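You operate a simulated robot arm through the tools that you are given. There is no shell and no other tool. Be economical: measure what you need, move in short steps, check, and stop when the job is done.

The job below is to be done with a simulated robot arm. You get a single attempt, and the scene is never put back.

Task
Lock the pump off, bleed the pressure, then fit a clean filter.
Fine: old one into the grey tray; the black tap bleeds; tap and cover shut, red block button down, pump stays locked. Set down upright: pleated filter. Where these are worked on the way, their far stop is far enough and under half their travel is too little: black tap, filter cover.

It is judged by the outcome, as a careful person would: the job done as asked, and still so three seconds after it is handed in. It fails if anything else is knocked over, pushed out of place, dropped, spilled or broken. A push-on lid holds only when it is set on centred and level and pressed home; a screw cap is set on level and turned clockwise until tight.

Robot
A 6-joint arm with a two-finger parallel gripper on a trunk, on a base that drives. Base frame: it is fixed to the floor where the robot stands at the start and does not move with it; the origin is under the middle of the robot, x ahead of it, y to its left, z up; the surface under the hand at the start is at about z = 900. Units: mm, degrees, N and s.
With the tool pointing down near the work surface it reaches from about 420 to 860 mm from the robot's upright axis, wherever it stands. Its first joint turns from -115.0 to 115.0 degrees. Places, roughly: black tap [600, 100, 600]; blue can (23x7x19 cm) [700, -400, 1000]; filter cover [700, 200, 1000]; grey oil tank [700, 300, 800]; oil pressure gauge [600, 300, 800]; pleated filter (8x7x15 cm) [700, 200, 1000]; red block button [700, 300, 1000]; red drain tap [500, 400, 600]; red pump switch [600, 0, 700]; seat in the filter bowl [700, 200, 900]; tub [800, 100, 900]; yellow can (23x7x19 cm) [700, -200, 1000]; yellow filler lid [600, 400, 900]. Payload 4.2 kg.
The TCP is the grasp point between the finger pads, 23 mm short of the fingertips. In the tool frame z runs along the fingers and y along their closing line. The gripper opens to 94 mm. The fingers are 38 mm wide and 10 mm thick; the gripper's body (54 by 96 mm) begins 39 mm behind the TCP.
Orientation is that of the tool frame in the base frame, as a unit quaternion [x, y, z, w]. With the fingers straight down and closing along the base's y, the tool's x points along the base's -x, its y along +y and its z along -z.

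Tools
- The arm moves only by the tool arm_command. Its argument "commands" is text: rows parted by semicolons, each of 6 numbers parted by spaces: the shift along the tool's x, y, z in units of 50 mm (1.0 is 50 mm), then the turn, a rotation vector about the tool's x, y, z in units of 6 degrees (1.0 is 6 degrees). In form: dx dy dz ax ay az; .... A call has 1 to 20 rows; each row shifts and turns the commanded pose from where the row before left it, along the tool's axes as they then stand. "grip" is the gripper command, from -1 (shut) to 1 (fully open), values between in proportion, set as the call begins (left out, the last holds). A call with a number of a shift or a turn outside -1 to 1 is refused whole. Rows are played at 5 a second. More than 50 mm and 8.6 degrees between two rows, or a gripper value outside its range, and nothing of the call is played. A pose out of reach is approached as far as the arm can. The call stops where the force on the tool passes 90 N (or 10 N more than at its start, if that is more) or the arm is blocked; 0.2 s more then pass. The fingers move at their own pace (about 108 mm/s each) and stop on an object; they squeeze with about 38 N. The grip force told is the motor's: it shows also when the fingers shut on nothing. Time passes only in rows, and 0.2 s behind the last, so rows that do not move let the fingers close. It gives the time, the measured TCP pose, the force on the tool (base axes), the opening and the grip force at its end, in the units of the frame above (readings bear some noise), with the torque about the TCP (base axes, N m) and any sound that the robot's microphone picked up.
- Cameras (640 x 400 px; columns grow to the right, rows downward): "scene" is now at [227.7, 169.8, 1526.4]; the picture's right is [-0.33, -0.95, 0.00], its down [-0.70, 0.24, -0.68] and it looks along [0.64, -0.22, -0.74] (base axes); focal length 214 px, centre (320, 200). "wrist" rides on the gripper at [86, 16, -74] in the tool frame; the picture's right is [-0.18, 0.98, 0.00], its down [-0.58, -0.11, -0.81] and it looks along [-0.79, -0.15, 0.59] (tool axes); focal length 243 px, centre (320, 200). There is no depth. A picture from a camera that has moved, and an enlarged one, comes with that camera's place and axes in the base frame and with its lens.
- snapshot(camera): a new picture of that camera. No time passes.
- slide_trunk(by): slides the trunk up (or, below 0, down) by that many mm; the arm and the scene camera ride with it, the base frame stays. It gives what a move gives, with no picture.
- roll_base(legs): drives the robot by 1 to 6 legs, each [ahead, turn to the left] in mm and degrees, along the robot's own axes; the way and the turn of a leg run together, so that a leg with both is an arc; at most 1500 mm and 180 degrees a leg. The arm and the cameras ride along, it lands a little off, and it stops where it bumps. It gives what a move gives.
- turn_head(pan, tilt): turns the head with the scene camera to pan (to the left, within 80 degrees either way) and tilt (down, from -29 to 69), counted from straight ahead of the robot. It gives what a move gives.
- inspect(camera, box): a new picture of the part [left, top, right, bottom] of that camera's present view, enlarged. No time passes.
- sign_off(): hands the job in; it is judged then, once.

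Go step by step. Nothing tells you exact positions but the pictures and the camera data: compare them with the known pose of the tool, close in by small moves and look again before you grip or let go. The budget is 120 turns and 90 pictures, counting those below and the enlarged ones. Unless the task says otherwise, let go and move clear before handing in, and close with one line.

The tools are called as name(argument=value, ...) on one line, values as JSON. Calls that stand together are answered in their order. arm_command: Moves the arm, as the interface text tells. Its arguments: {"type":"object","properties":{"commands":{"type":"string"},"grip":{"type":"number"}},"required":["commands"]} The other tools are called the same way: slide_trunk (by) slides the trunk up or down; roll_base (legs) drives the base; turn_head (pan, tilt) turns the head that bears the scene camera; snapshot (camera) takes a picture; inspect (camera, box) takes an enlarged picture of a part of a camera's view; sign_off () hands the job in.

At the start:

```text
time: 0.0
position: [603.2, 6.4, 1348.9]
orientation: [0.001, 1.0, 0.001, 0.0]
contact_force: [-0.3, 0.0, 0.2]
torque: [0.02, 0.03, -0.01]
opening: 94.1
grasp_force: 0.1
trunk travel left (down, up): [-900.0, 90.0]
robot x, y, heading: [-3.2, -2.0, 0.1]
head pan, tilt: [-19.0, 47.5]
```

scene: 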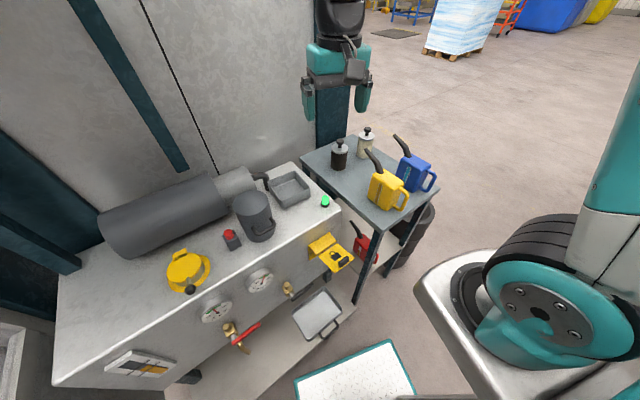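
wrist: 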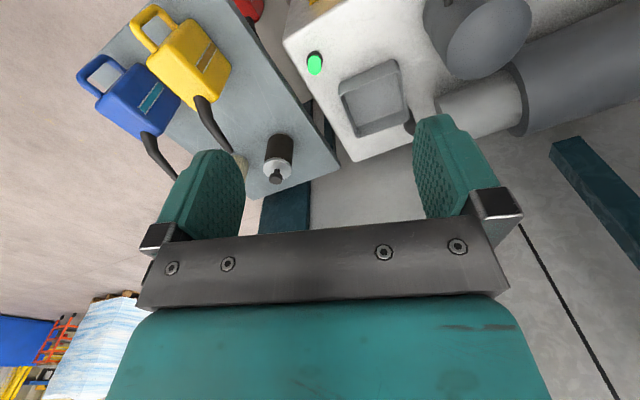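

I see a hydraulic power unit on the left with a filter bowl, red button, gauges and taps, and a side table with cans and two filters. I'll look closer first.

inspect(camera="scene", box=[200, 160, 360, 260])

inspect(camera="scene", box=[200, 220, 380, 360])

inspect(camera="scene", box=[290, 110, 450, 220])

```text
4.00 times, centred on (280, 210) of scene
camera zoom: at [227.7, 169.8, 1526.4], right [-0.33, -0.95, 0.0], down [-0.7, 0.24, -0.68], along [0.64, -0.22, -0.74], focal length 858 px, centre (480, 160)
```

zoom: 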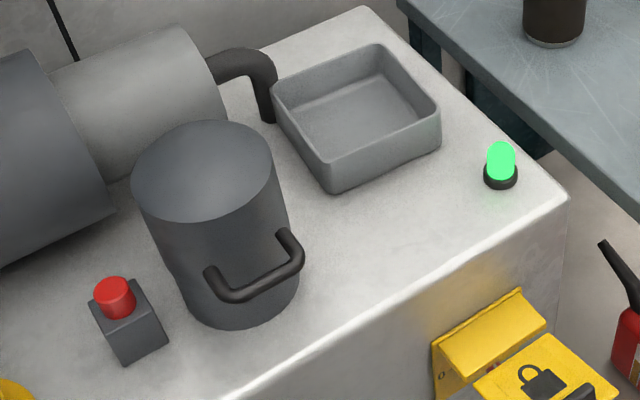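

```text
2.86 times, centred on (290, 290) of scene
camera zoom: at [227.7, 169.8, 1526.4], right [-0.33, -0.95, 0.0], down [-0.7, 0.24, -0.68], along [0.64, -0.22, -0.74], focal length 613 px, centre (406, -57)
```

zoom: 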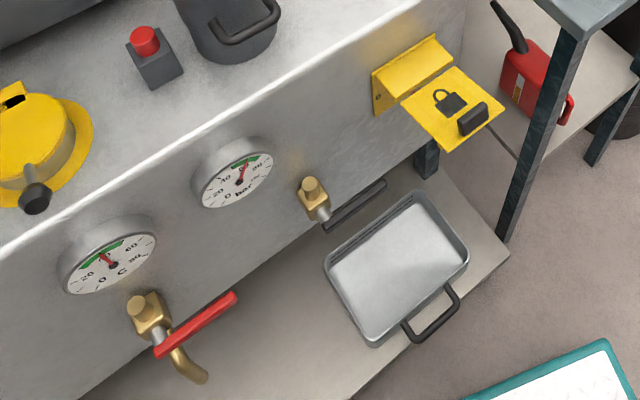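

```text
3.64 times, centred on (370, 165) of scene
camera zoom: at [227.7, 169.8, 1526.4], right [-0.33, -0.95, 0.0], down [-0.7, 0.24, -0.68], along [0.64, -0.22, -0.74], focal length 780 px, centre (138, 327)
```

zoom: 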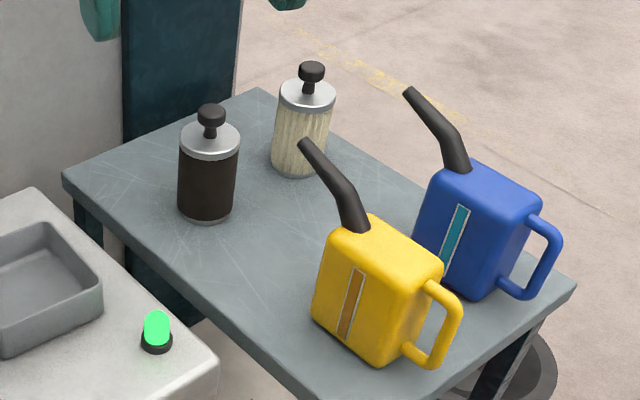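

The cabinet is turned about 18° to the robot, front face about 640 mm away. I'll turn the base to face it squarely and look down at the front.

roll_base(legs=[[0, 18]])

turn_head(pan=0, tilt=50)

snapshot(camera="scene")

snapshot(camera="wrist")

```text
time: 1.4
position: [572.3, 192.7, 1349.7]
orientation: [-0.155, 0.988, -0.001, 0.0]
contact_force: [0.1, -0.2, 0.7]
torque: [0.02, -0.02, 0.01]
opening: 94.1
grasp_force: 0.1
trunk travel left (down, up): [-900.0, 90.0]
robot x, y, heading: [0.4, 2.1, 17.9]
head pan, tilt: [-19.0, 47.5]
```

```text
time: 2.2
position: [572.1, 192.4, 1349.2]
orientation: [-0.155, 0.988, 0.0, 0.0]
contact_force: [-0.8, -0.6, 0.4]
torque: [0.0, -0.01, -0.04]
opening: 94.3
grasp_force: 0.0
trunk travel left (down, up): [-900.0, 90.0]
robot x, y, heading: [-0.5, -0.3, 18.1]
head pan, tilt: [0.0, 50.0]
```

```text
84 pictures are left
camera scene: at [158.9, 256.5, 1523.0], right [0.31, -0.95, 0.0], down [-0.73, -0.23, -0.64], along [0.61, 0.2, -0.77], focal length 214 px, centre (320, 200)
```

scene: 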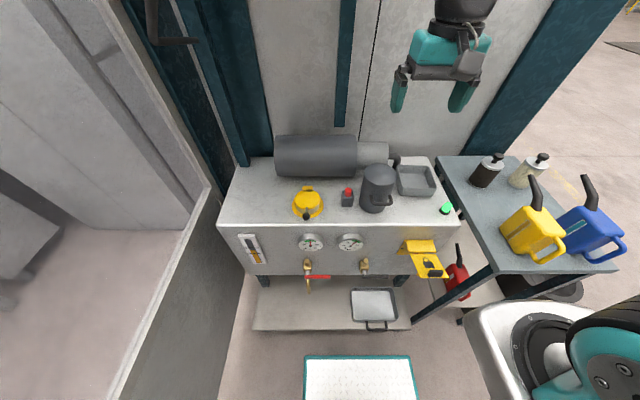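

```text
83 pictures are left
camera wrist: at [484.6, 179.8, 1423.3], right [-0.13, 0.99, 0.0], down [0.59, 0.07, 0.81], along [0.8, 0.1, -0.59], focal length 243 px, centre (320, 200)
```

wrist: 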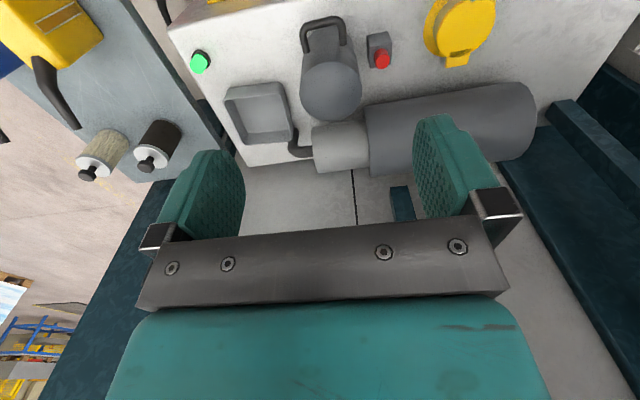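

The base is now square to the panel. I'll pull the hand back, lower the trunk and look at the panel from in front.

arm_command(commands="1 0 -0.4 0 0 0;1 0 -0.4 0 0 0;1 0 -0.4 0 0 0")

slide_trunk(by=-600)

turn_head(pan=-15, tilt=25)

snapshot(camera="scene")

snapshot(camera="wrist")

```text
refused: row 1 steps farther than a row can; nothing moved
```

```text
refused: -600 is not a number from -400 to 400
```

```text
time: 3.1
position: [572.8, 192.4, 1350.4]
orientation: [-0.155, 0.988, 0.0, 0.0]
contact_force: [-0.9, 0.5, -0.3]
torque: [-0.01, 0.01, 0.01]
opening: 94.0
grasp_force: 0.0
trunk travel left (down, up): [-900.0, 90.0]
robot x, y, heading: [3.6, -3.4, 17.6]
head pan, tilt: [-15.0, 25.0]
```

```text
82 pictures are left
camera scene: at [177.6, 237.6, 1560.4], right [0.05, -1.0, 0.0], down [-0.42, -0.02, -0.91], along [0.9, 0.05, -0.42], focal length 214 px, centre (320, 200)
```

scene: 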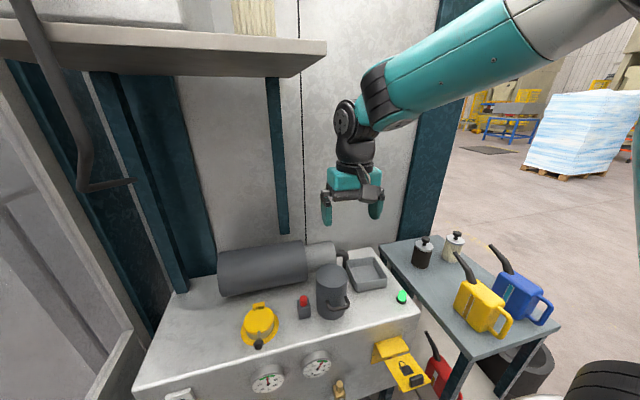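

```text
81 pictures are left
camera wrist: at [484.6, 179.7, 1423.3], right [-0.13, 0.99, 0.0], down [0.59, 0.07, 0.81], along [0.8, 0.1, -0.59], focal length 243 px, centre (320, 200)
```

wrist: 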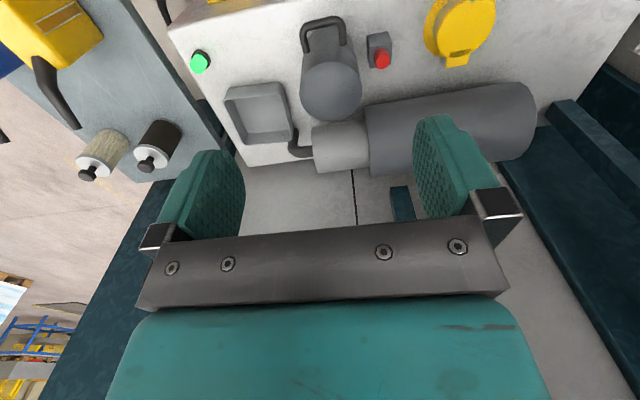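

There's a shelf at upper left to stay clear of. Pull the hand back and lower the trunk.

arm_command(commands="0.9 0 0 0 0 0;0.9 0 0 0 0 0;0.9 0 0 0 0 0")

slide_trunk(by=-400)

turn_head(pan=-15, tilt=35)

snapshot(camera="scene")

snapshot(camera="wrist")

```text
time: 3.9
position: [443.5, 150.4, 1347.6]
orientation: [-0.154, 0.988, 0.0, 0.0]
contact_force: [0.4, 0.0, -0.2]
torque: [-0.04, 0.03, 0.0]
opening: 94.0
grasp_force: 0.0
trunk travel left (down, up): [-900.0, 90.0]
robot x, y, heading: [4.0, 3.6, 18.0]
head pan, tilt: [-15.0, 25.0]
```

```text
time: 7.7
position: [442.1, 150.8, 947.5]
orientation: [-0.154, 0.988, 0.0, 0.0]
contact_force: [-0.3, -0.4, 1.1]
torque: [0.03, -0.01, 0.03]
opening: 93.7
grasp_force: 0.1
trunk travel left (down, up): [-500.0, 490.0]
robot x, y, heading: [-0.9, -1.8, 17.7]
head pan, tilt: [-15.0, 25.0]
```

```text
time: 8.5
position: [444.4, 151.5, 946.7]
orientation: [-0.154, 0.988, 0.0, 0.0]
contact_force: [0.3, 0.5, 0.3]
torque: [0.04, 0.0, 0.03]
opening: 94.1
grasp_force: 0.1
trunk travel left (down, up): [-500.0, 490.0]
robot x, y, heading: [-1.0, -0.1, 18.0]
head pan, tilt: [-15.0, 35.0]
```

```text
80 pictures are left
camera scene: at [173.6, 237.3, 1144.7], right [0.05, -1.0, 0.0], down [-0.57, -0.03, -0.82], along [0.82, 0.04, -0.57], focal length 214 px, centre (320, 200)
```

scene: 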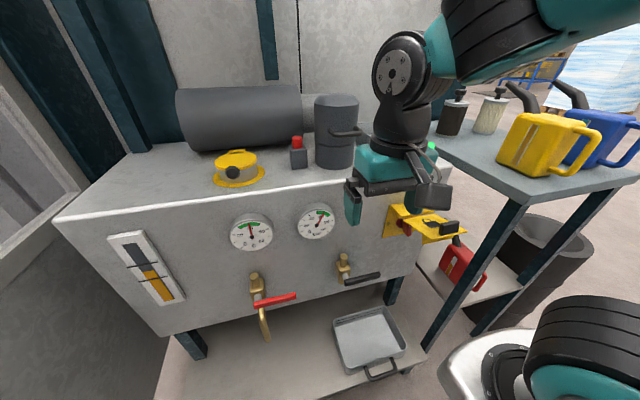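

```text
79 pictures are left
camera wrist: at [356.2, 138.5, 1021.6], right [-0.13, 0.99, 0.0], down [0.59, 0.07, 0.81], along [0.8, 0.1, -0.59], focal length 243 px, centre (320, 200)
```

wrist: 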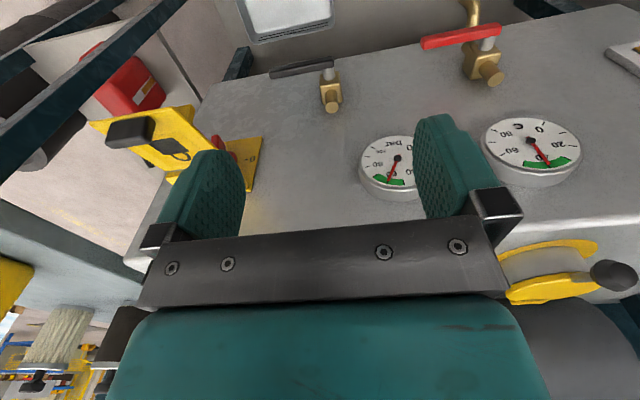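

The switch box is partly visible; I'll zoom into it.

inspect(camera="wrist", box=[80, 90, 280, 220])

inspect(camera="scene", box=[370, 190, 480, 260])

inspect(camera="scene", box=[230, 190, 400, 310])

```text
3.08 times, centred on (180, 155) of wrist
camera zoom: at [356.2, 138.5, 1021.6], right [-0.13, 0.99, 0.0], down [0.59, 0.07, 0.81], along [0.8, 0.1, -0.59], focal length 746 px, centre (751, 338)
```

zoom: 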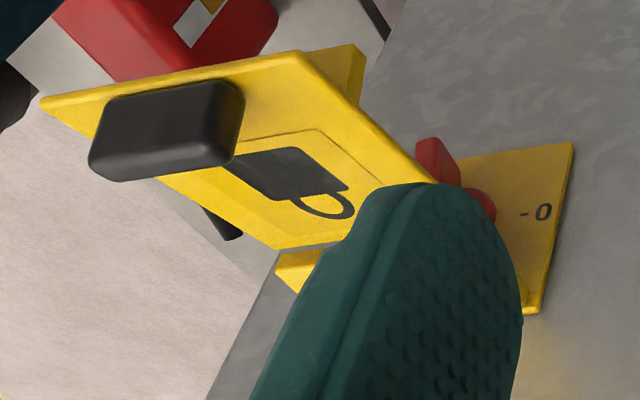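

```text
5.71 times, centred on (425, 225) of scene
camera zoom: at [173.6, 237.3, 1144.7], right [0.05, -1.0, 0.0], down [-0.57, -0.03, -0.82], along [0.82, 0.04, -0.57], focal length 1226 px, centre (-280, 57)
```

zoom: 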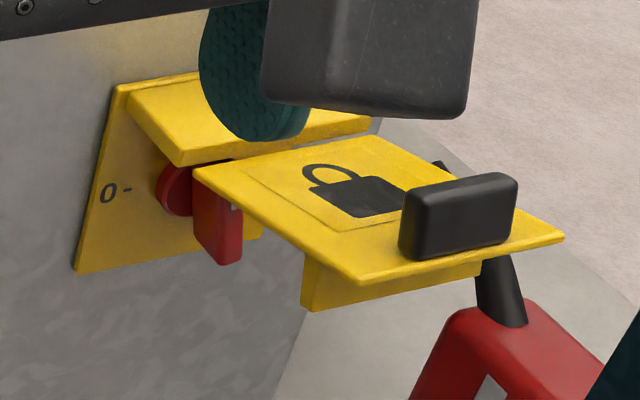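

```text
3.33 times, centred on (315, 250) of scene
camera zoom: at [173.6, 237.3, 1144.7], right [0.05, -1.0, 0.0], down [-0.57, -0.03, -0.82], along [0.82, 0.04, -0.57], focal length 715 px, centre (337, 33)
```

zoom: 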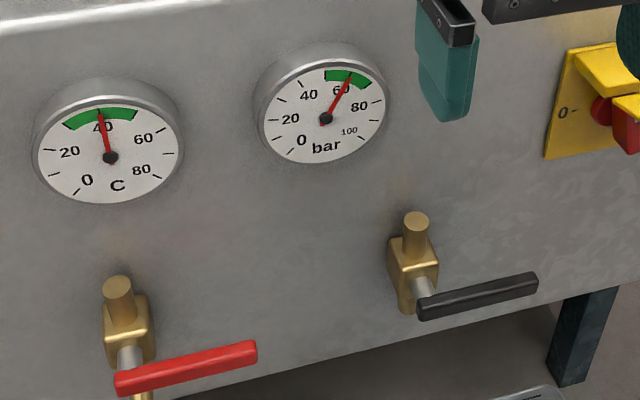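

The red rotary switch needs turning to "0" (left), under a top-hinged padlock flap. I'll bring the wrist camera in low in front of it, tool pitched 45°.

arm_command(commands="0.9 0 0 0 0 0;0 -0.9 0 0 0 0;0 -0.9 0 0 0 0;0 -0.9 0 0 0 0;0 -0.9 0 0 0 0;0 -0.5 0 0 0 0")

slide_trunk(by=-230)

arm_command(commands="0 0 0 0 -1 0;0 0 0 0 -1 0;0 0 0 0 -1 0;0 0 0 0 -1 0;0 0 0 0 -1 0;0 0 0 0 -1 0;0 0 0 0 -1 0;0 0 0 0 -0.5 0")

snapshot(camera="wrist")

snapshot(camera="scene")

```text
time: 9.9
position: [476.3, -50.6, 941.1]
orientation: [-0.156, 0.988, 0.001, 0.0]
contact_force: [-0.3, 0.5, -0.4]
torque: [0.0, 0.01, 0.02]
opening: 94.0
grasp_force: 0.0
out of reach, approached as far as the arm can: row 2, 3
trunk travel left (down, up): [-500.0, 490.0]
robot x, y, heading: [1.9, -3.3, 17.9]
head pan, tilt: [-15.0, 35.0]
```

```text
time: 11.7
position: [469.3, -52.2, 742.5]
orientation: [-0.153, 0.988, 0.001, -0.008]
contact_force: [-39.4, -8.4, 5.8]
torque: [0.71, -2.86, 0.8]
opening: 94.0
grasp_force: 0.1
trunk travel left (down, up): [-301.0, 689.0]
robot x, y, heading: [1.5, -2.1, 17.6]
head pan, tilt: [-15.0, 35.0]
stopped: the force on the tool passed its limit at 99 N (the readings are from after the stop); the commanded pose is now the measured one
```

```text
time: 13.5
position: [524.2, -66.4, 755.5]
orientation: [-0.143, 0.925, 0.065, 0.346]
contact_force: [0.4, 0.6, -0.8]
torque: [0.03, 0.03, -0.01]
opening: 94.1
grasp_force: 0.1
out of reach, approached as far as the arm can: row 2, 3, 4, 5, 6, 7, 8
trunk travel left (down, up): [-301.0, 689.0]
robot x, y, heading: [0.2, 1.6, 17.6]
head pan, tilt: [-15.0, 35.0]
stopped in row 8: the force on the tool passed its limit at 99 N (the readings are from after the stop); the commanded pose is now the measured one
```

```text
75 pictures are left
camera wrist: at [410.9, -88.6, 754.1], right [-0.17, 0.97, 0.14], down [-0.05, -0.15, 0.99], along [0.98, 0.16, 0.07], focal length 243 px, centre (320, 200)
```

wrist: 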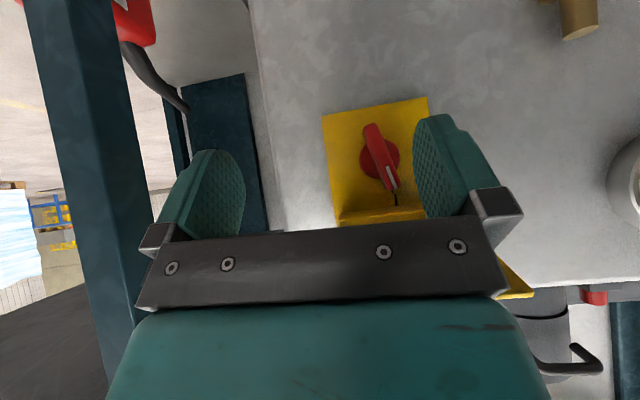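

```text
74 pictures are left
camera scene: at [172.7, 236.8, 946.5], right [0.05, -1.0, 0.0], down [-0.57, -0.03, -0.82], along [0.82, 0.04, -0.57], focal length 214 px, centre (320, 200)
```

scene: 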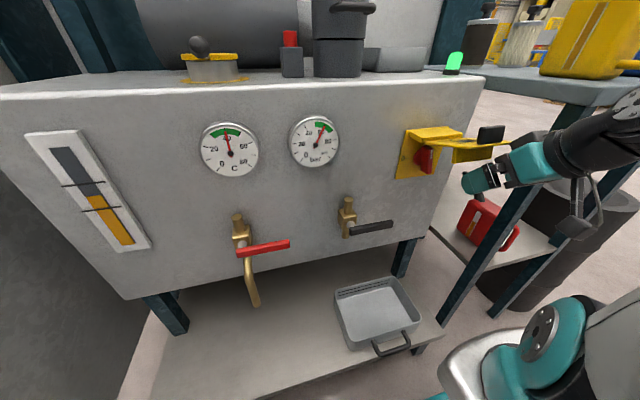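

The move touched something lightly, so I'll go in single steps from here. I'll look at the switch and the flap closely.

inspect(camera="wrist", box=[300, 80, 460, 240])

inspect(camera="scene", box=[380, 100, 540, 220])

```text
2.50 times, centred on (380, 160) of wrist
camera zoom: at [410.9, -88.6, 754.1], right [-0.17, 0.97, 0.14], down [-0.05, -0.15, 0.99], along [0.98, 0.16, 0.07], focal length 606 px, centre (170, 300)
```

zoom: 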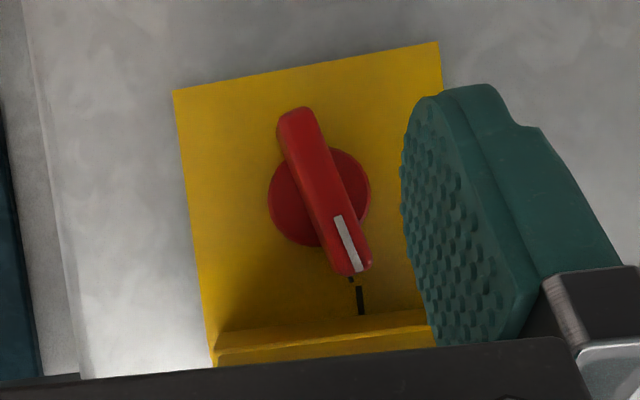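

```text
3.33 times, centred on (460, 160) of scene
camera zoom: at [172.7, 236.8, 946.5], right [0.05, -1.0, 0.0], down [-0.57, -0.03, -0.82], along [0.82, 0.04, -0.57], focal length 715 px, centre (-147, 333)
```

zoom: 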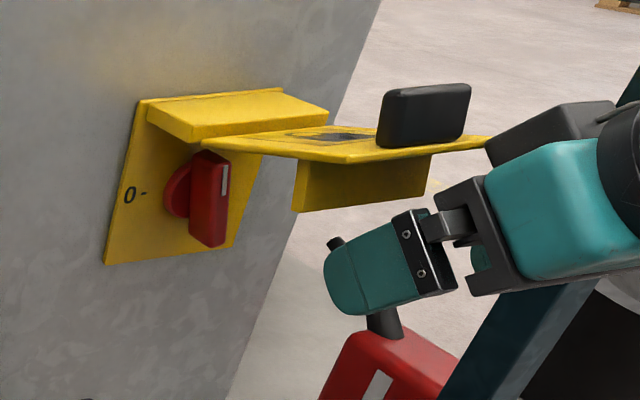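

The switch bar is vertical (pointer up), axis near v=-184, z=738; I need to swing it a quarter turn left. I'm cramped here, so I'll back the base 200 mm first.

roll_base(legs=[[-200, 0]])

turn_head(pan=-12, tilt=25)

snapshot(camera="scene")

```text
time: 15.1
position: [333.7, -130.1, 754.9]
orientation: [-0.142, 0.926, 0.065, 0.345]
contact_force: [0.4, 0.4, -0.2]
torque: [0.01, -0.01, -0.01]
opening: 94.1
grasp_force: 0.1
trunk travel left (down, up): [-301.0, 689.0]
robot x, y, heading: [-190.4, -63.0, 17.8]
head pan, tilt: [-15.0, 35.0]
```

```text
time: 15.8
position: [334.4, -129.9, 755.0]
orientation: [-0.142, 0.925, 0.066, 0.345]
contact_force: [0.7, 0.7, 0.1]
torque: [-0.04, -0.01, 0.04]
opening: 94.1
grasp_force: 0.1
trunk travel left (down, up): [-301.0, 689.0]
robot x, y, heading: [-188.5, -56.7, 18.0]
head pan, tilt: [-12.0, 25.0]
```

```text
71 pictures are left
camera scene: at [-13.1, 180.6, 961.4], right [0.1, -1.0, 0.0], down [-0.42, -0.04, -0.91], along [0.9, 0.09, -0.42], focal length 214 px, centre (320, 200)
```

scene: 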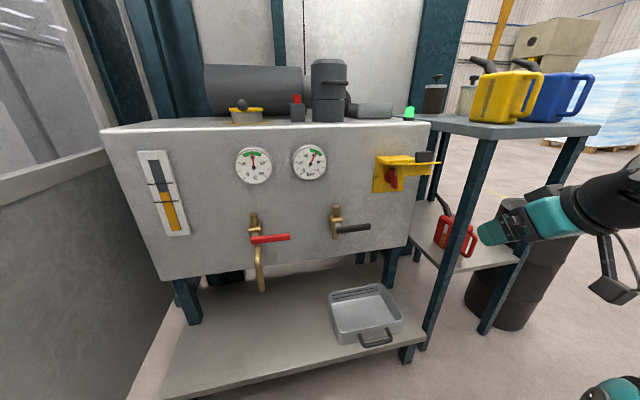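

Clear view now; the black bleed tap lever lies horizontal (shut) at about v=0, z=590. I'll bring the hand forward and pitch the tool to horizontal, fingers shut.

arm_command(commands="-0.6 0.3 0.52 0 0 0;-0.6 0.3 0.52 0 0 0;-0.6 0.3 0.52 0 0 0;0 0.2 0 0 -1 0;0 0.2 0 0 -1 0;0 0.2 0 0 -1 0;0 0 0 0 -1 0;0 0 0 0 -1 0;0 0 0 0 -1 0;0 0 0 0 -1 0;0 0 0 0 -1 0;0 0 0 0 -0.2 0", grip=-1)

snapshot(camera="scene")

```text
time: 18.4
position: [483.3, -15.8, 785.2]
orientation: [-0.101, 0.697, 0.118, 0.7]
contact_force: [0.2, -0.1, 0.6]
torque: [0.0, 0.01, -0.02]
opening: 0.0
grasp_force: 38.0
out of reach, approached as far as the arm can: row 7, 8, 9, 10, 11
trunk travel left (down, up): [-301.0, 689.0]
robot x, y, heading: [-191.6, -60.4, 17.7]
head pan, tilt: [-12.0, 25.0]
```

```text
70 pictures are left
camera scene: at [-13.1, 180.6, 961.4], right [0.1, -0.99, 0.0], down [-0.42, -0.04, -0.91], along [0.9, 0.09, -0.42], focal length 214 px, centre (320, 200)
```

scene: 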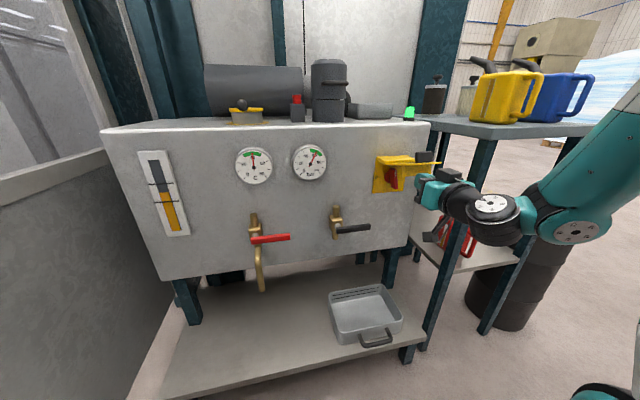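

Tool is horizontal. Lower the trunk so the fingers run below the flap, and look with the wrist camera.

slide_trunk(by=-90)

inspect(camera="scene", box=[350, 130, 510, 230])

snapshot(camera="wrist")

```text
time: 19.6
position: [483.4, -15.2, 695.7]
orientation: [-0.102, 0.698, 0.119, 0.699]
contact_force: [0.7, 0.3, -1.1]
torque: [-0.03, 0.02, 0.01]
opening: 0.1
grasp_force: 37.9
trunk travel left (down, up): [-211.0, 779.0]
robot x, y, heading: [-193.5, -64.6, 17.6]
head pan, tilt: [-12.0, 25.0]
```

```text
4.00 times, centred on (430, 180) of scene
camera zoom: at [-13.1, 180.6, 871.4], right [0.1, -0.99, 0.0], down [-0.42, -0.04, -0.91], along [0.9, 0.09, -0.42], focal length 858 px, centre (-120, 280)
```

zoom: 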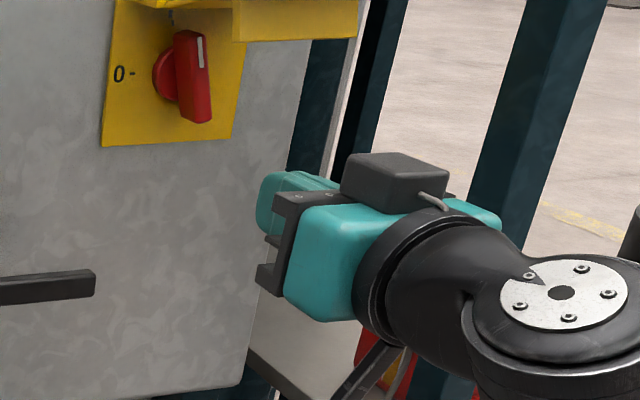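

```text
68 pictures are left
camera wrist: at [406.4, -21.9, 608.7], right [-0.3, 0.93, 0.21], down [-0.73, -0.37, 0.57], along [0.61, 0.02, 0.79], focal length 243 px, centre (320, 200)
```

wrist: 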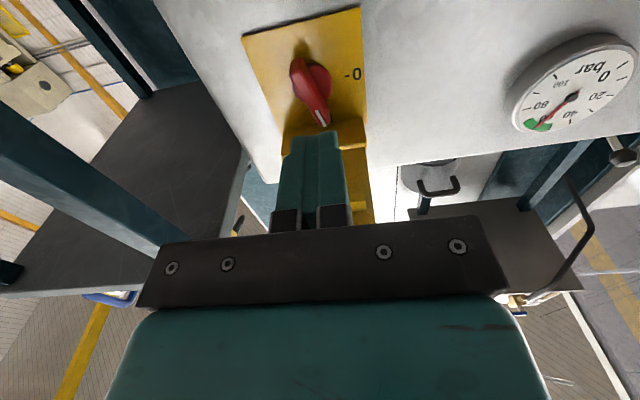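

The switch axis is at v≈-182, z≈735. I'll bring the closed fingers to the left of the bar's lower end.

arm_command(commands="-0.16 0.4 0 0 0 0;0 0 0.9 0 0 0;0 0 0.9 0 0 0;0 0 0.7 0 0 0")

inspect(camera="scene", box=[350, 110, 510, 210])

snapshot(camera="wrist")

```text
time: 20.6
position: [597.0, 40.7, 706.5]
orientation: [-0.102, 0.697, 0.12, 0.699]
contact_force: [0.6, 0.1, 0.3]
torque: [0.0, 0.01, 0.02]
opening: 0.0
grasp_force: 38.2
trunk travel left (down, up): [-211.0, 779.0]
robot x, y, heading: [-191.2, -60.9, 17.8]
head pan, tilt: [-12.0, 25.0]
```

```text
4.00 times, centred on (430, 160) of scene
camera zoom: at [-13.2, 180.6, 871.4], right [0.1, -1.0, 0.0], down [-0.42, -0.04, -0.91], along [0.9, 0.09, -0.42], focal length 858 px, centre (-120, 360)
```

zoom: 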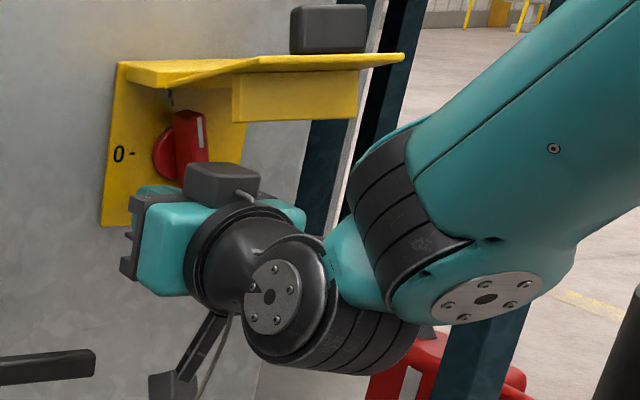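

```text
66 pictures are left
camera wrist: at [520.0, 35.2, 619.6], right [-0.3, 0.93, 0.21], down [-0.73, -0.36, 0.57], along [0.61, 0.02, 0.79], focal length 243 px, centre (320, 200)
```

wrist: 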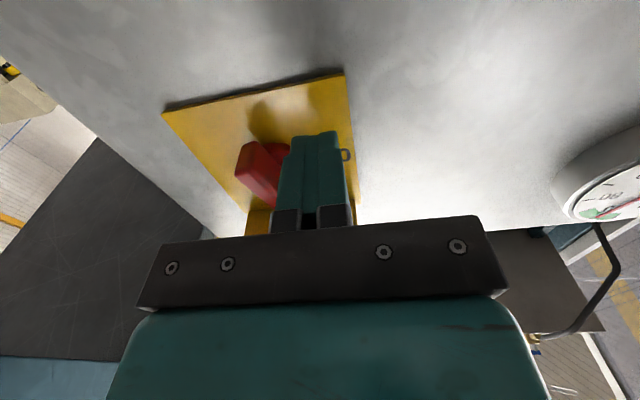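

The finger sits left of the bar's lower end. Push right, then slightly up.

arm_command(commands="0 -0.3 0 0 0 0;0 -0.3 0 0 0 0;0 -0.3 0 0 0 0;0 -0.3 0 0 0 0")

inspect(camera="scene", box=[350, 110, 510, 210])

```text
time: 21.6
position: [615.0, -15.0, 703.9]
orientation: [-0.102, 0.698, 0.118, 0.699]
contact_force: [0.9, 0.0, -1.2]
torque: [0.01, 0.02, -0.03]
opening: 0.0
grasp_force: 37.8
trunk travel left (down, up): [-211.0, 779.0]
robot x, y, heading: [-193.4, -61.6, 17.6]
head pan, tilt: [-12.0, 25.0]
```

```text
4.00 times, centred on (430, 160) of scene
camera zoom: at [-13.1, 180.6, 871.4], right [0.1, -0.99, 0.0], down [-0.42, -0.04, -0.91], along [0.9, 0.09, -0.42], focal length 858 px, centre (-120, 360)
```

zoom: 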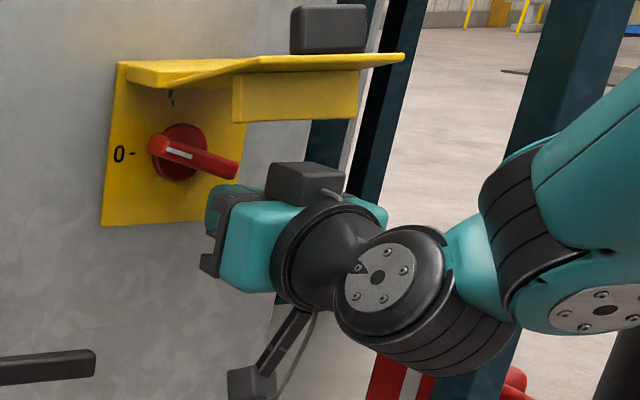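

The pointer has swung to 0, perhaps a few degrees short. I'll nudge upward to finish.

arm_command(commands="-0.08 0 0 0 0 0;-0.08 0 0 0 0 0;-0.06 0 0 0 0 0")

inspect(camera="scene", box=[350, 110, 510, 210])

inspect(camera="wrist", box=[220, 50, 420, 230])

```text
time: 22.4
position: [614.9, -14.7, 714.4]
orientation: [-0.101, 0.698, 0.118, 0.699]
contact_force: [-1.0, -1.0, -2.9]
torque: [0.0, 0.04, -0.04]
opening: 0.0
grasp_force: 38.1
trunk travel left (down, up): [-211.0, 779.0]
robot x, y, heading: [-188.3, -62.1, 17.8]
head pan, tilt: [-12.0, 25.0]
```

```text
4.00 times, centred on (430, 160) of scene
camera zoom: at [-13.0, 180.6, 871.3], right [0.1, -1.0, 0.0], down [-0.42, -0.04, -0.91], along [0.9, 0.09, -0.42], focal length 858 px, centre (-120, 360)
```

zoom: 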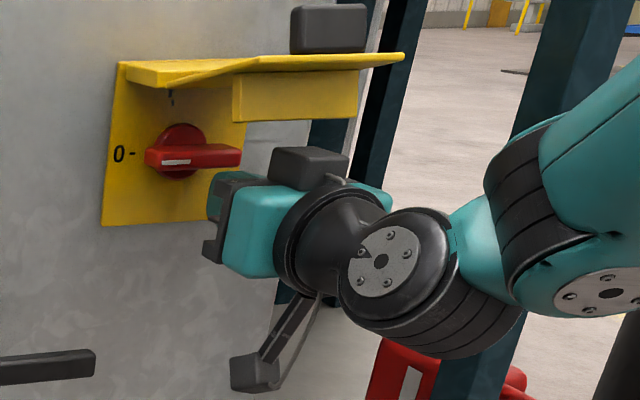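

```text
2.22 times, centred on (320, 140) of wrist
camera zoom: at [538.2, -21.3, 626.9], right [-0.3, 0.93, 0.21], down [-0.73, -0.37, 0.58], along [0.61, 0.02, 0.79], focal length 539 px, centre (320, 333)
```

zoom: 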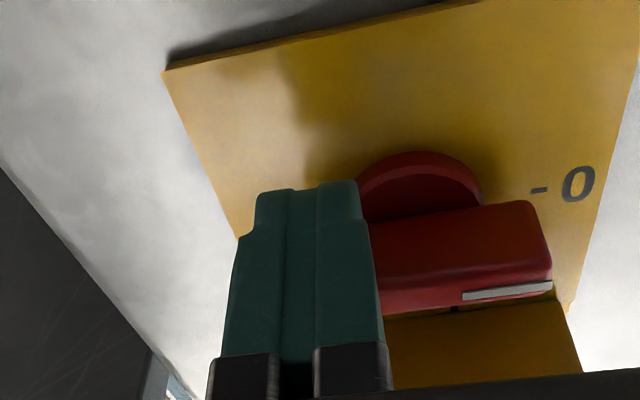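

Pointer is on 0. Back out straight and check lamp and flap geometry.

arm_command(commands="0.1 0 -0.2 0 0 0;0 0 -0.9 0 0 0;0 0 -0.9 0 0 0;0 0 -0.9 0 0 0")

slide_trunk(by=150)

snapshot(camera="wrist")

inspect(camera="scene", box=[340, 120, 500, 220])

```text
time: 23.4
position: [478.0, -61.6, 706.4]
orientation: [-0.101, 0.698, 0.119, 0.699]
contact_force: [-0.9, 0.0, 0.0]
torque: [0.0, 0.0, 0.0]
opening: 0.3
grasp_force: 37.8
trunk travel left (down, up): [-211.0, 779.0]
robot x, y, heading: [-190.4, -62.5, 17.9]
head pan, tilt: [-12.0, 25.0]
```

```text
time: 25.2
position: [479.6, -60.9, 858.3]
orientation: [-0.102, 0.698, 0.119, 0.699]
contact_force: [0.4, -0.3, 0.7]
torque: [0.04, 0.01, -0.03]
opening: 0.0
grasp_force: 37.9
trunk travel left (down, up): [-361.0, 629.0]
robot x, y, heading: [-189.6, -60.4, 17.5]
head pan, tilt: [-12.0, 25.0]
```

```text
62 pictures are left
camera wrist: at [402.8, -67.6, 770.5], right [-0.3, 0.93, 0.21], down [-0.73, -0.37, 0.57], along [0.61, 0.02, 0.79], focal length 243 px, centre (320, 200)
```

wrist: 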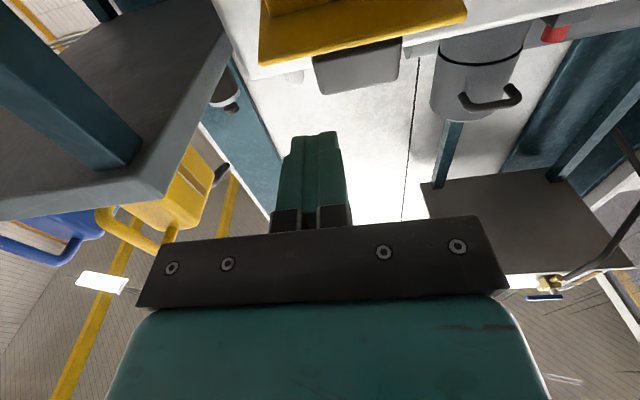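

```text
4.00 times, centred on (420, 170) of scene
camera zoom: at [-13.1, 180.6, 1021.4], right [0.1, -0.99, 0.0], down [-0.42, -0.04, -0.91], along [0.9, 0.09, -0.42], focal length 858 px, centre (-80, 320)
```

zoom: 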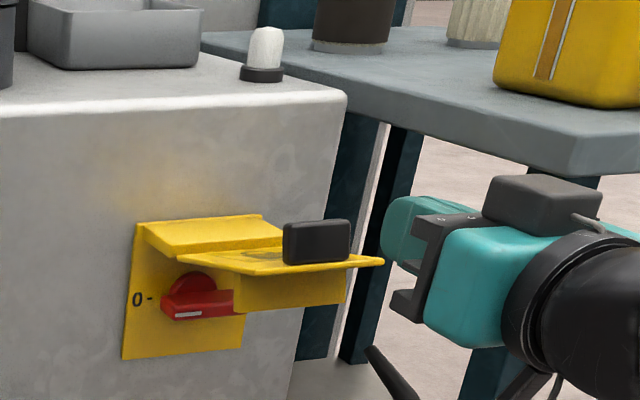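

Lamp is out: the pump is off. The flap is open slightly past horizontal with its handle near u≈495, top z≈850, v≈-182; I'll press the handle down from above.

arm_command(commands="-0.54 0.48 0 0 0 0;0 0 0.86 0 0 0;0.64 0 -0.12 0 0 0;0.56 0 -0.14 0 0 0;0.56 0 0 0 0 0")

inspect(camera="scene", box=[340, 120, 500, 220])

```text
time: 26.4
position: [507.3, -27.6, 805.7]
orientation: [-0.1, 0.699, 0.117, 0.698]
contact_force: [0.1, 0.2, -0.7]
torque: [-0.02, 0.01, 0.0]
opening: 0.0
grasp_force: 38.5
out of reach, approached as far as the arm can: row 5
trunk travel left (down, up): [-361.0, 629.0]
robot x, y, heading: [-190.3, -63.1, 17.9]
head pan, tilt: [-12.0, 25.0]
```

```text
4.00 times, centred on (420, 170) of scene
camera zoom: at [-13.2, 180.6, 1021.5], right [0.1, -0.99, 0.0], down [-0.42, -0.04, -0.91], along [0.9, 0.09, -0.42], focal length 858 px, centre (-80, 320)
```

zoom: 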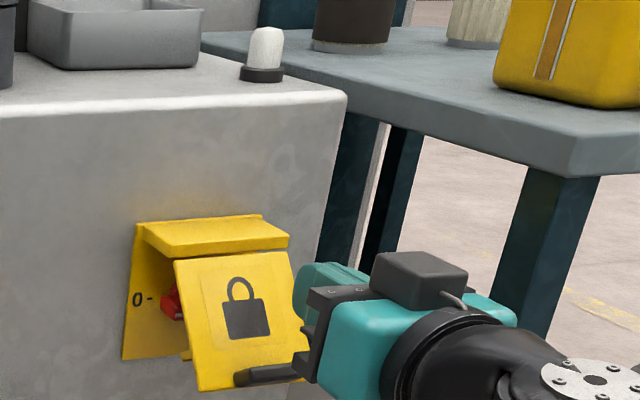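

The flap has dropped most of the way. I'll back off slightly, lower the hand, and push it home against the handle from the front.

roll_base(legs=[[-90, 0]])

slide_trunk(by=-100)

inspect(camera="scene", box=[320, 100, 480, 200])

snapshot(camera="wrist")

```text
time: 27.5
position: [422.0, -55.3, 805.0]
orientation: [-0.102, 0.699, 0.118, 0.698]
contact_force: [0.1, 0.2, 0.2]
torque: [-0.01, -0.02, 0.0]
opening: 0.0
grasp_force: 38.0
trunk travel left (down, up): [-361.0, 629.0]
robot x, y, heading: [-279.7, -89.5, 18.0]
head pan, tilt: [-12.0, 25.0]
```

```text
time: 28.8
position: [421.1, -53.5, 704.3]
orientation: [-0.102, 0.699, 0.118, 0.698]
contact_force: [1.4, -0.2, 0.2]
torque: [0.0, -0.02, 0.0]
opening: 0.0
grasp_force: 37.7
trunk travel left (down, up): [-261.0, 729.0]
robot x, y, heading: [-277.7, -86.1, 17.6]
head pan, tilt: [-12.0, 25.0]
```

```text
4.00 times, centred on (400, 150) of scene
camera zoom: at [-99.1, 153.2, 921.4], right [0.1, -0.99, 0.0], down [-0.42, -0.04, -0.91], along [0.9, 0.09, -0.42], focal length 858 px, centre (0, 400)
```

zoom: 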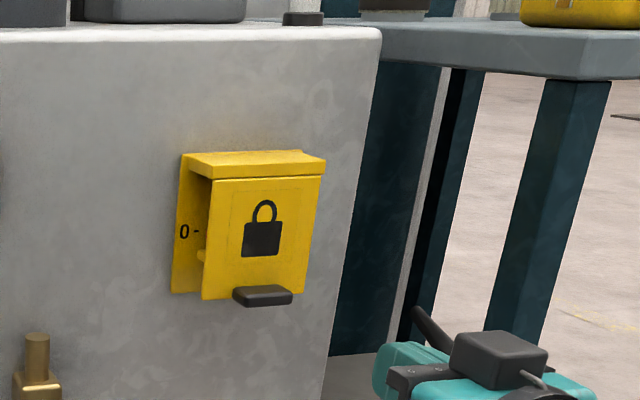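

```text
58 pictures are left
camera wrist: at [344.7, -61.4, 618.0], right [-0.3, 0.93, 0.21], down [-0.73, -0.36, 0.58], along [0.61, 0.02, 0.79], focal length 243 px, centre (320, 200)
```

wrist: 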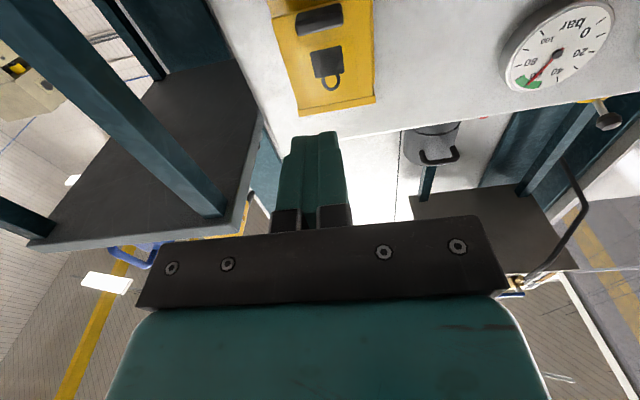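

The flap appears closed. I'll press lightly against the handle to make sure it's home.

arm_command(commands="0.1 0 0.8 0 0 0;0 0 0.9 0 0 0;0 0 0.9 0 0 0;0 0 0.1 0 0 0;0 0 0.1 0 0 0")

inspect(camera="scene", box=[320, 100, 480, 200])

```text
time: 30.0
position: [554.8, -11.7, 699.7]
orientation: [-0.102, 0.699, 0.119, 0.698]
contact_force: [0.0, 0.2, 0.2]
torque: [0.01, -0.04, 0.0]
opening: 0.0
grasp_force: 38.0
trunk travel left (down, up): [-261.0, 729.0]
robot x, y, heading: [-277.5, -89.3, 18.0]
head pan, tilt: [-12.0, 25.0]
```

```text
4.00 times, centred on (400, 150) of scene
camera zoom: at [-99.2, 153.2, 921.4], right [0.1, -0.99, 0.0], down [-0.42, -0.04, -0.91], along [0.9, 0.09, -0.42], focal length 858 px, centre (0, 400)
```

zoom: 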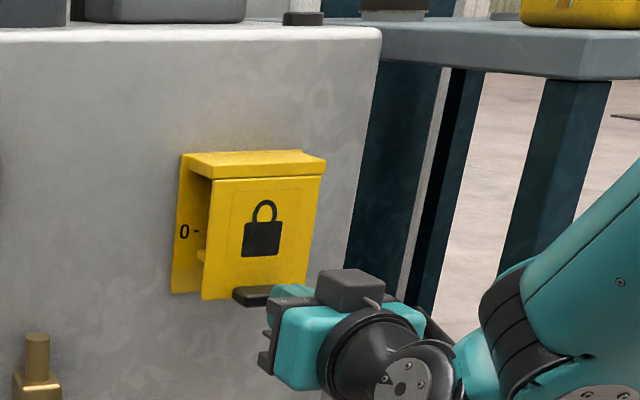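

No contact yet; advance gently.

arm_command(commands="0 0 0.1 0 0 0;0 0 0.1 0 0 0;0 0 0.1 0 0 0;0 0 0.1 0 0 0;0 0 0.05 0 0 0")

inspect(camera="scene", box=[320, 100, 480, 200])

```text
time: 30.9
position: [565.2, -7.8, 700.2]
orientation: [-0.1, 0.701, 0.118, 0.697]
contact_force: [-41.3, -7.6, 10.6]
torque: [-0.02, -0.41, 0.21]
opening: 0.0
grasp_force: 37.6
trunk travel left (down, up): [-261.0, 729.0]
robot x, y, heading: [-276.4, -90.4, 17.6]
head pan, tilt: [-12.0, 25.0]
stopped in row 4: the force on the tool passed its limit at 104 N (the readings are from after the stop); the commanded pose is now the measured one
```

```text
4.00 times, centred on (400, 150) of scene
camera zoom: at [-101.1, 152.4, 921.9], right [0.1, -1.0, 0.0], down [-0.42, -0.04, -0.91], along [0.9, 0.09, -0.42], focal length 858 px, centre (0, 400)
```

zoom: 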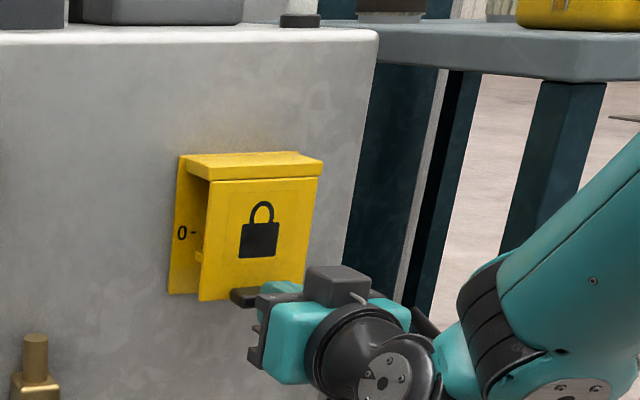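

Firm: the flap is shut and the pump locked off. Now back off and go to the black bleed tap.

arm_command(commands="0 0 -0.8 0 0 0;0 0.9 0 0 0 0;0 0.9 0 0 0 0;0.5 0.4 0 0 0 0;0.5 0 0 0 0 0")

snapshot(camera="wrist")

inspect(camera="scene", box=[260, 100, 480, 240])

```text
time: 32.1
position: [493.4, 85.9, 649.8]
orientation: [-0.101, 0.701, 0.118, 0.695]
contact_force: [0.6, -0.9, 0.6]
torque: [-0.03, 0.01, -0.04]
opening: 0.2
grasp_force: 38.5
trunk travel left (down, up): [-261.0, 729.0]
robot x, y, heading: [-280.5, -91.5, 18.0]
head pan, tilt: [-12.0, 25.0]
```

```text
55 pictures are left
camera wrist: at [415.9, 79.5, 563.2], right [-0.3, 0.93, 0.21], down [-0.73, -0.36, 0.58], along [0.62, 0.02, 0.79], focal length 243 px, centre (320, 200)
```

wrist: 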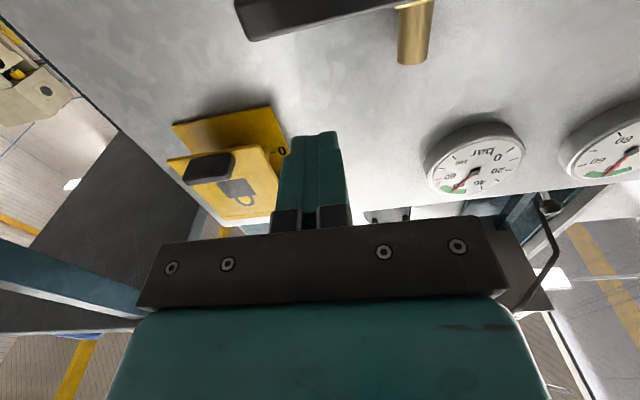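

```text
2.86 times, centred on (370, 170) of scene
camera zoom: at [-99.7, 152.8, 921.5], right [0.1, -1.0, 0.0], down [-0.42, -0.04, -0.91], along [0.9, 0.09, -0.42], focal length 613 px, centre (177, 286)
```

zoom: 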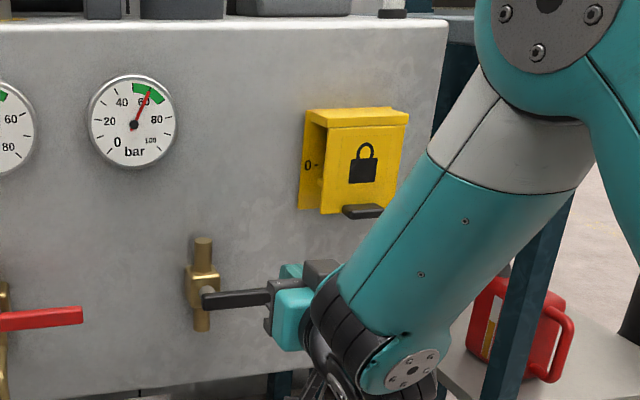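

The lever runs from the pivot (v≈-5) right to v≈-104 at z≈600, u≈570. I'll put closed fingers above it and try pressing down gently.

arm_command(commands="0 0 0.9 0 0 0;0 0 0.4 0 0 0;0.2 0 0 0 0 0;0.2 0 0 0 0 0;0.15 0 0 0 0 0;0.15 0 0 0 0 0;0.15 0 0 0 0 0;0.15 0 0 0 0 0")

inspect(camera="scene", box=[260, 100, 480, 240])

```text
time: 33.8
position: [555.6, 106.5, 629.2]
orientation: [-0.1, 0.683, 0.121, 0.713]
contact_force: [-55.1, -16.3, 31.5]
torque: [-0.44, 0.94, 0.27]
opening: 0.3
grasp_force: 38.1
trunk travel left (down, up): [-261.0, 729.0]
robot x, y, heading: [-276.8, -88.5, 17.7]
head pan, tilt: [-12.0, 25.0]
stopped in row 8: the force on the tool passed its limit at 95 N (the readings are from after the stop); the commanded pose is now the measured one
```

```text
2.86 times, centred on (370, 170) of scene
camera zoom: at [-102.1, 151.9, 921.6], right [0.1, -1.0, 0.0], down [-0.42, -0.04, -0.91], along [0.9, 0.09, -0.42], focal length 613 px, centre (177, 286)
```

zoom: 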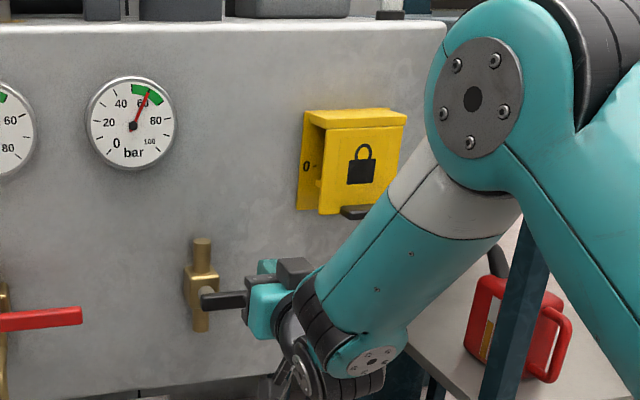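

Pressing down meets a stop, so the lever must open upward. I'll back off, go under it, and push up.

arm_command(commands="-0.4 0 0 0 0 0;0 0 -0.9 0 -0.25 0;0 0 -0.6 0 0 0")

slide_trunk(by=-100)

inspect(camera="scene", box=[260, 60, 480, 200])

snapshot(camera="wrist")

```text
time: 34.6
position: [485.2, 83.5, 640.7]
orientation: [-0.099, 0.678, 0.123, 0.718]
contact_force: [0.0, 0.1, 0.3]
torque: [0.0, 0.01, 0.01]
opening: 0.2
grasp_force: 38.0
trunk travel left (down, up): [-261.0, 729.0]
robot x, y, heading: [-279.9, -93.9, 17.3]
head pan, tilt: [-12.0, 25.0]
```

```text
time: 35.9
position: [486.8, 83.5, 540.8]
orientation: [-0.099, 0.677, 0.123, 0.719]
contact_force: [-0.6, 1.1, 0.2]
torque: [-0.01, 0.03, 0.02]
opening: 0.0
grasp_force: 38.1
trunk travel left (down, up): [-161.0, 829.0]
robot x, y, heading: [-278.6, -89.6, 17.6]
head pan, tilt: [-12.0, 25.0]
```

```text
2.86 times, centred on (370, 130) of scene
camera zoom: at [-99.8, 152.7, 821.4], right [0.1, -1.0, 0.0], down [-0.42, -0.04, -0.91], along [0.9, 0.09, -0.42], focal length 613 px, centre (177, 400)
```

zoom: 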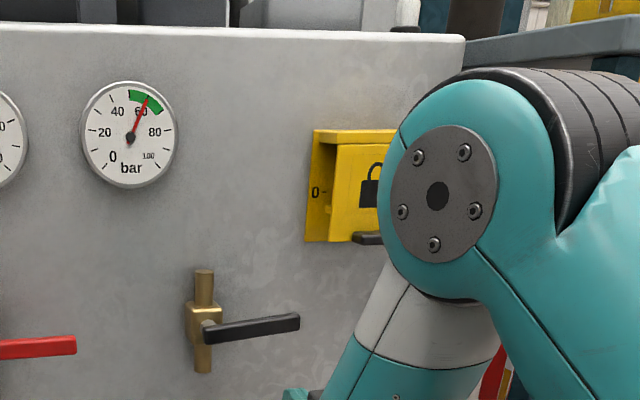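

```text
51 pictures are left
camera wrist: at [414.4, 77.6, 449.8], right [-0.31, 0.93, 0.21], down [-0.76, -0.38, 0.53], along [0.57, 0.01, 0.82], focal length 243 px, centre (320, 200)
```

wrist: 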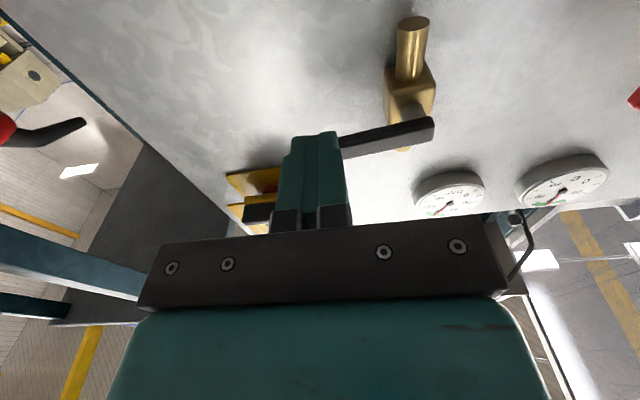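

Lever pivot at v≈0, z≈600. Go in below the lever and push up.

arm_command(commands="0 0 0.7 0 0.5 0;0 0 0.65 0 0 0;-0.3 0 0 0 0 0;-0.3 0 0 0 0 0;-0.3 0 0 0 0 0;-0.3 0 0 0 0 0;-0.2 0 0 0 0 0")

inspect(camera="scene", box=[260, 60, 480, 200])

```text
time: 37.5
position: [549.4, 100.9, 614.0]
orientation: [-0.102, 0.696, 0.121, 0.701]
contact_force: [0.5, -0.4, 0.3]
torque: [0.05, -0.01, 0.03]
opening: 0.0
grasp_force: 38.1
trunk travel left (down, up): [-161.0, 829.0]
robot x, y, heading: [-275.5, -87.0, 17.6]
head pan, tilt: [-12.0, 25.0]
```

```text
2.86 times, centred on (370, 130) of scene
camera zoom: at [-99.8, 152.7, 821.4], right [0.1, -1.0, 0.0], down [-0.42, -0.04, -0.91], along [0.9, 0.09, -0.42], focal length 613 px, centre (177, 400)
```

zoom: 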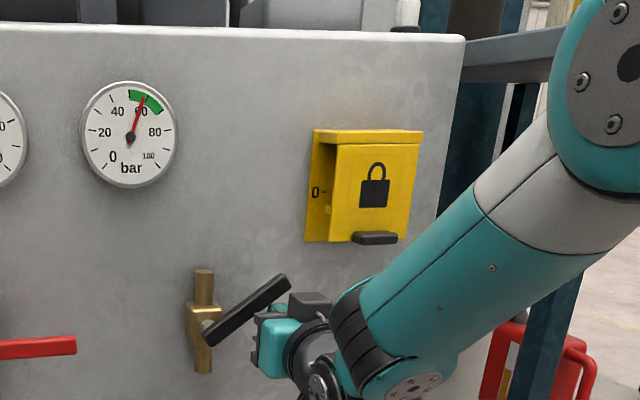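

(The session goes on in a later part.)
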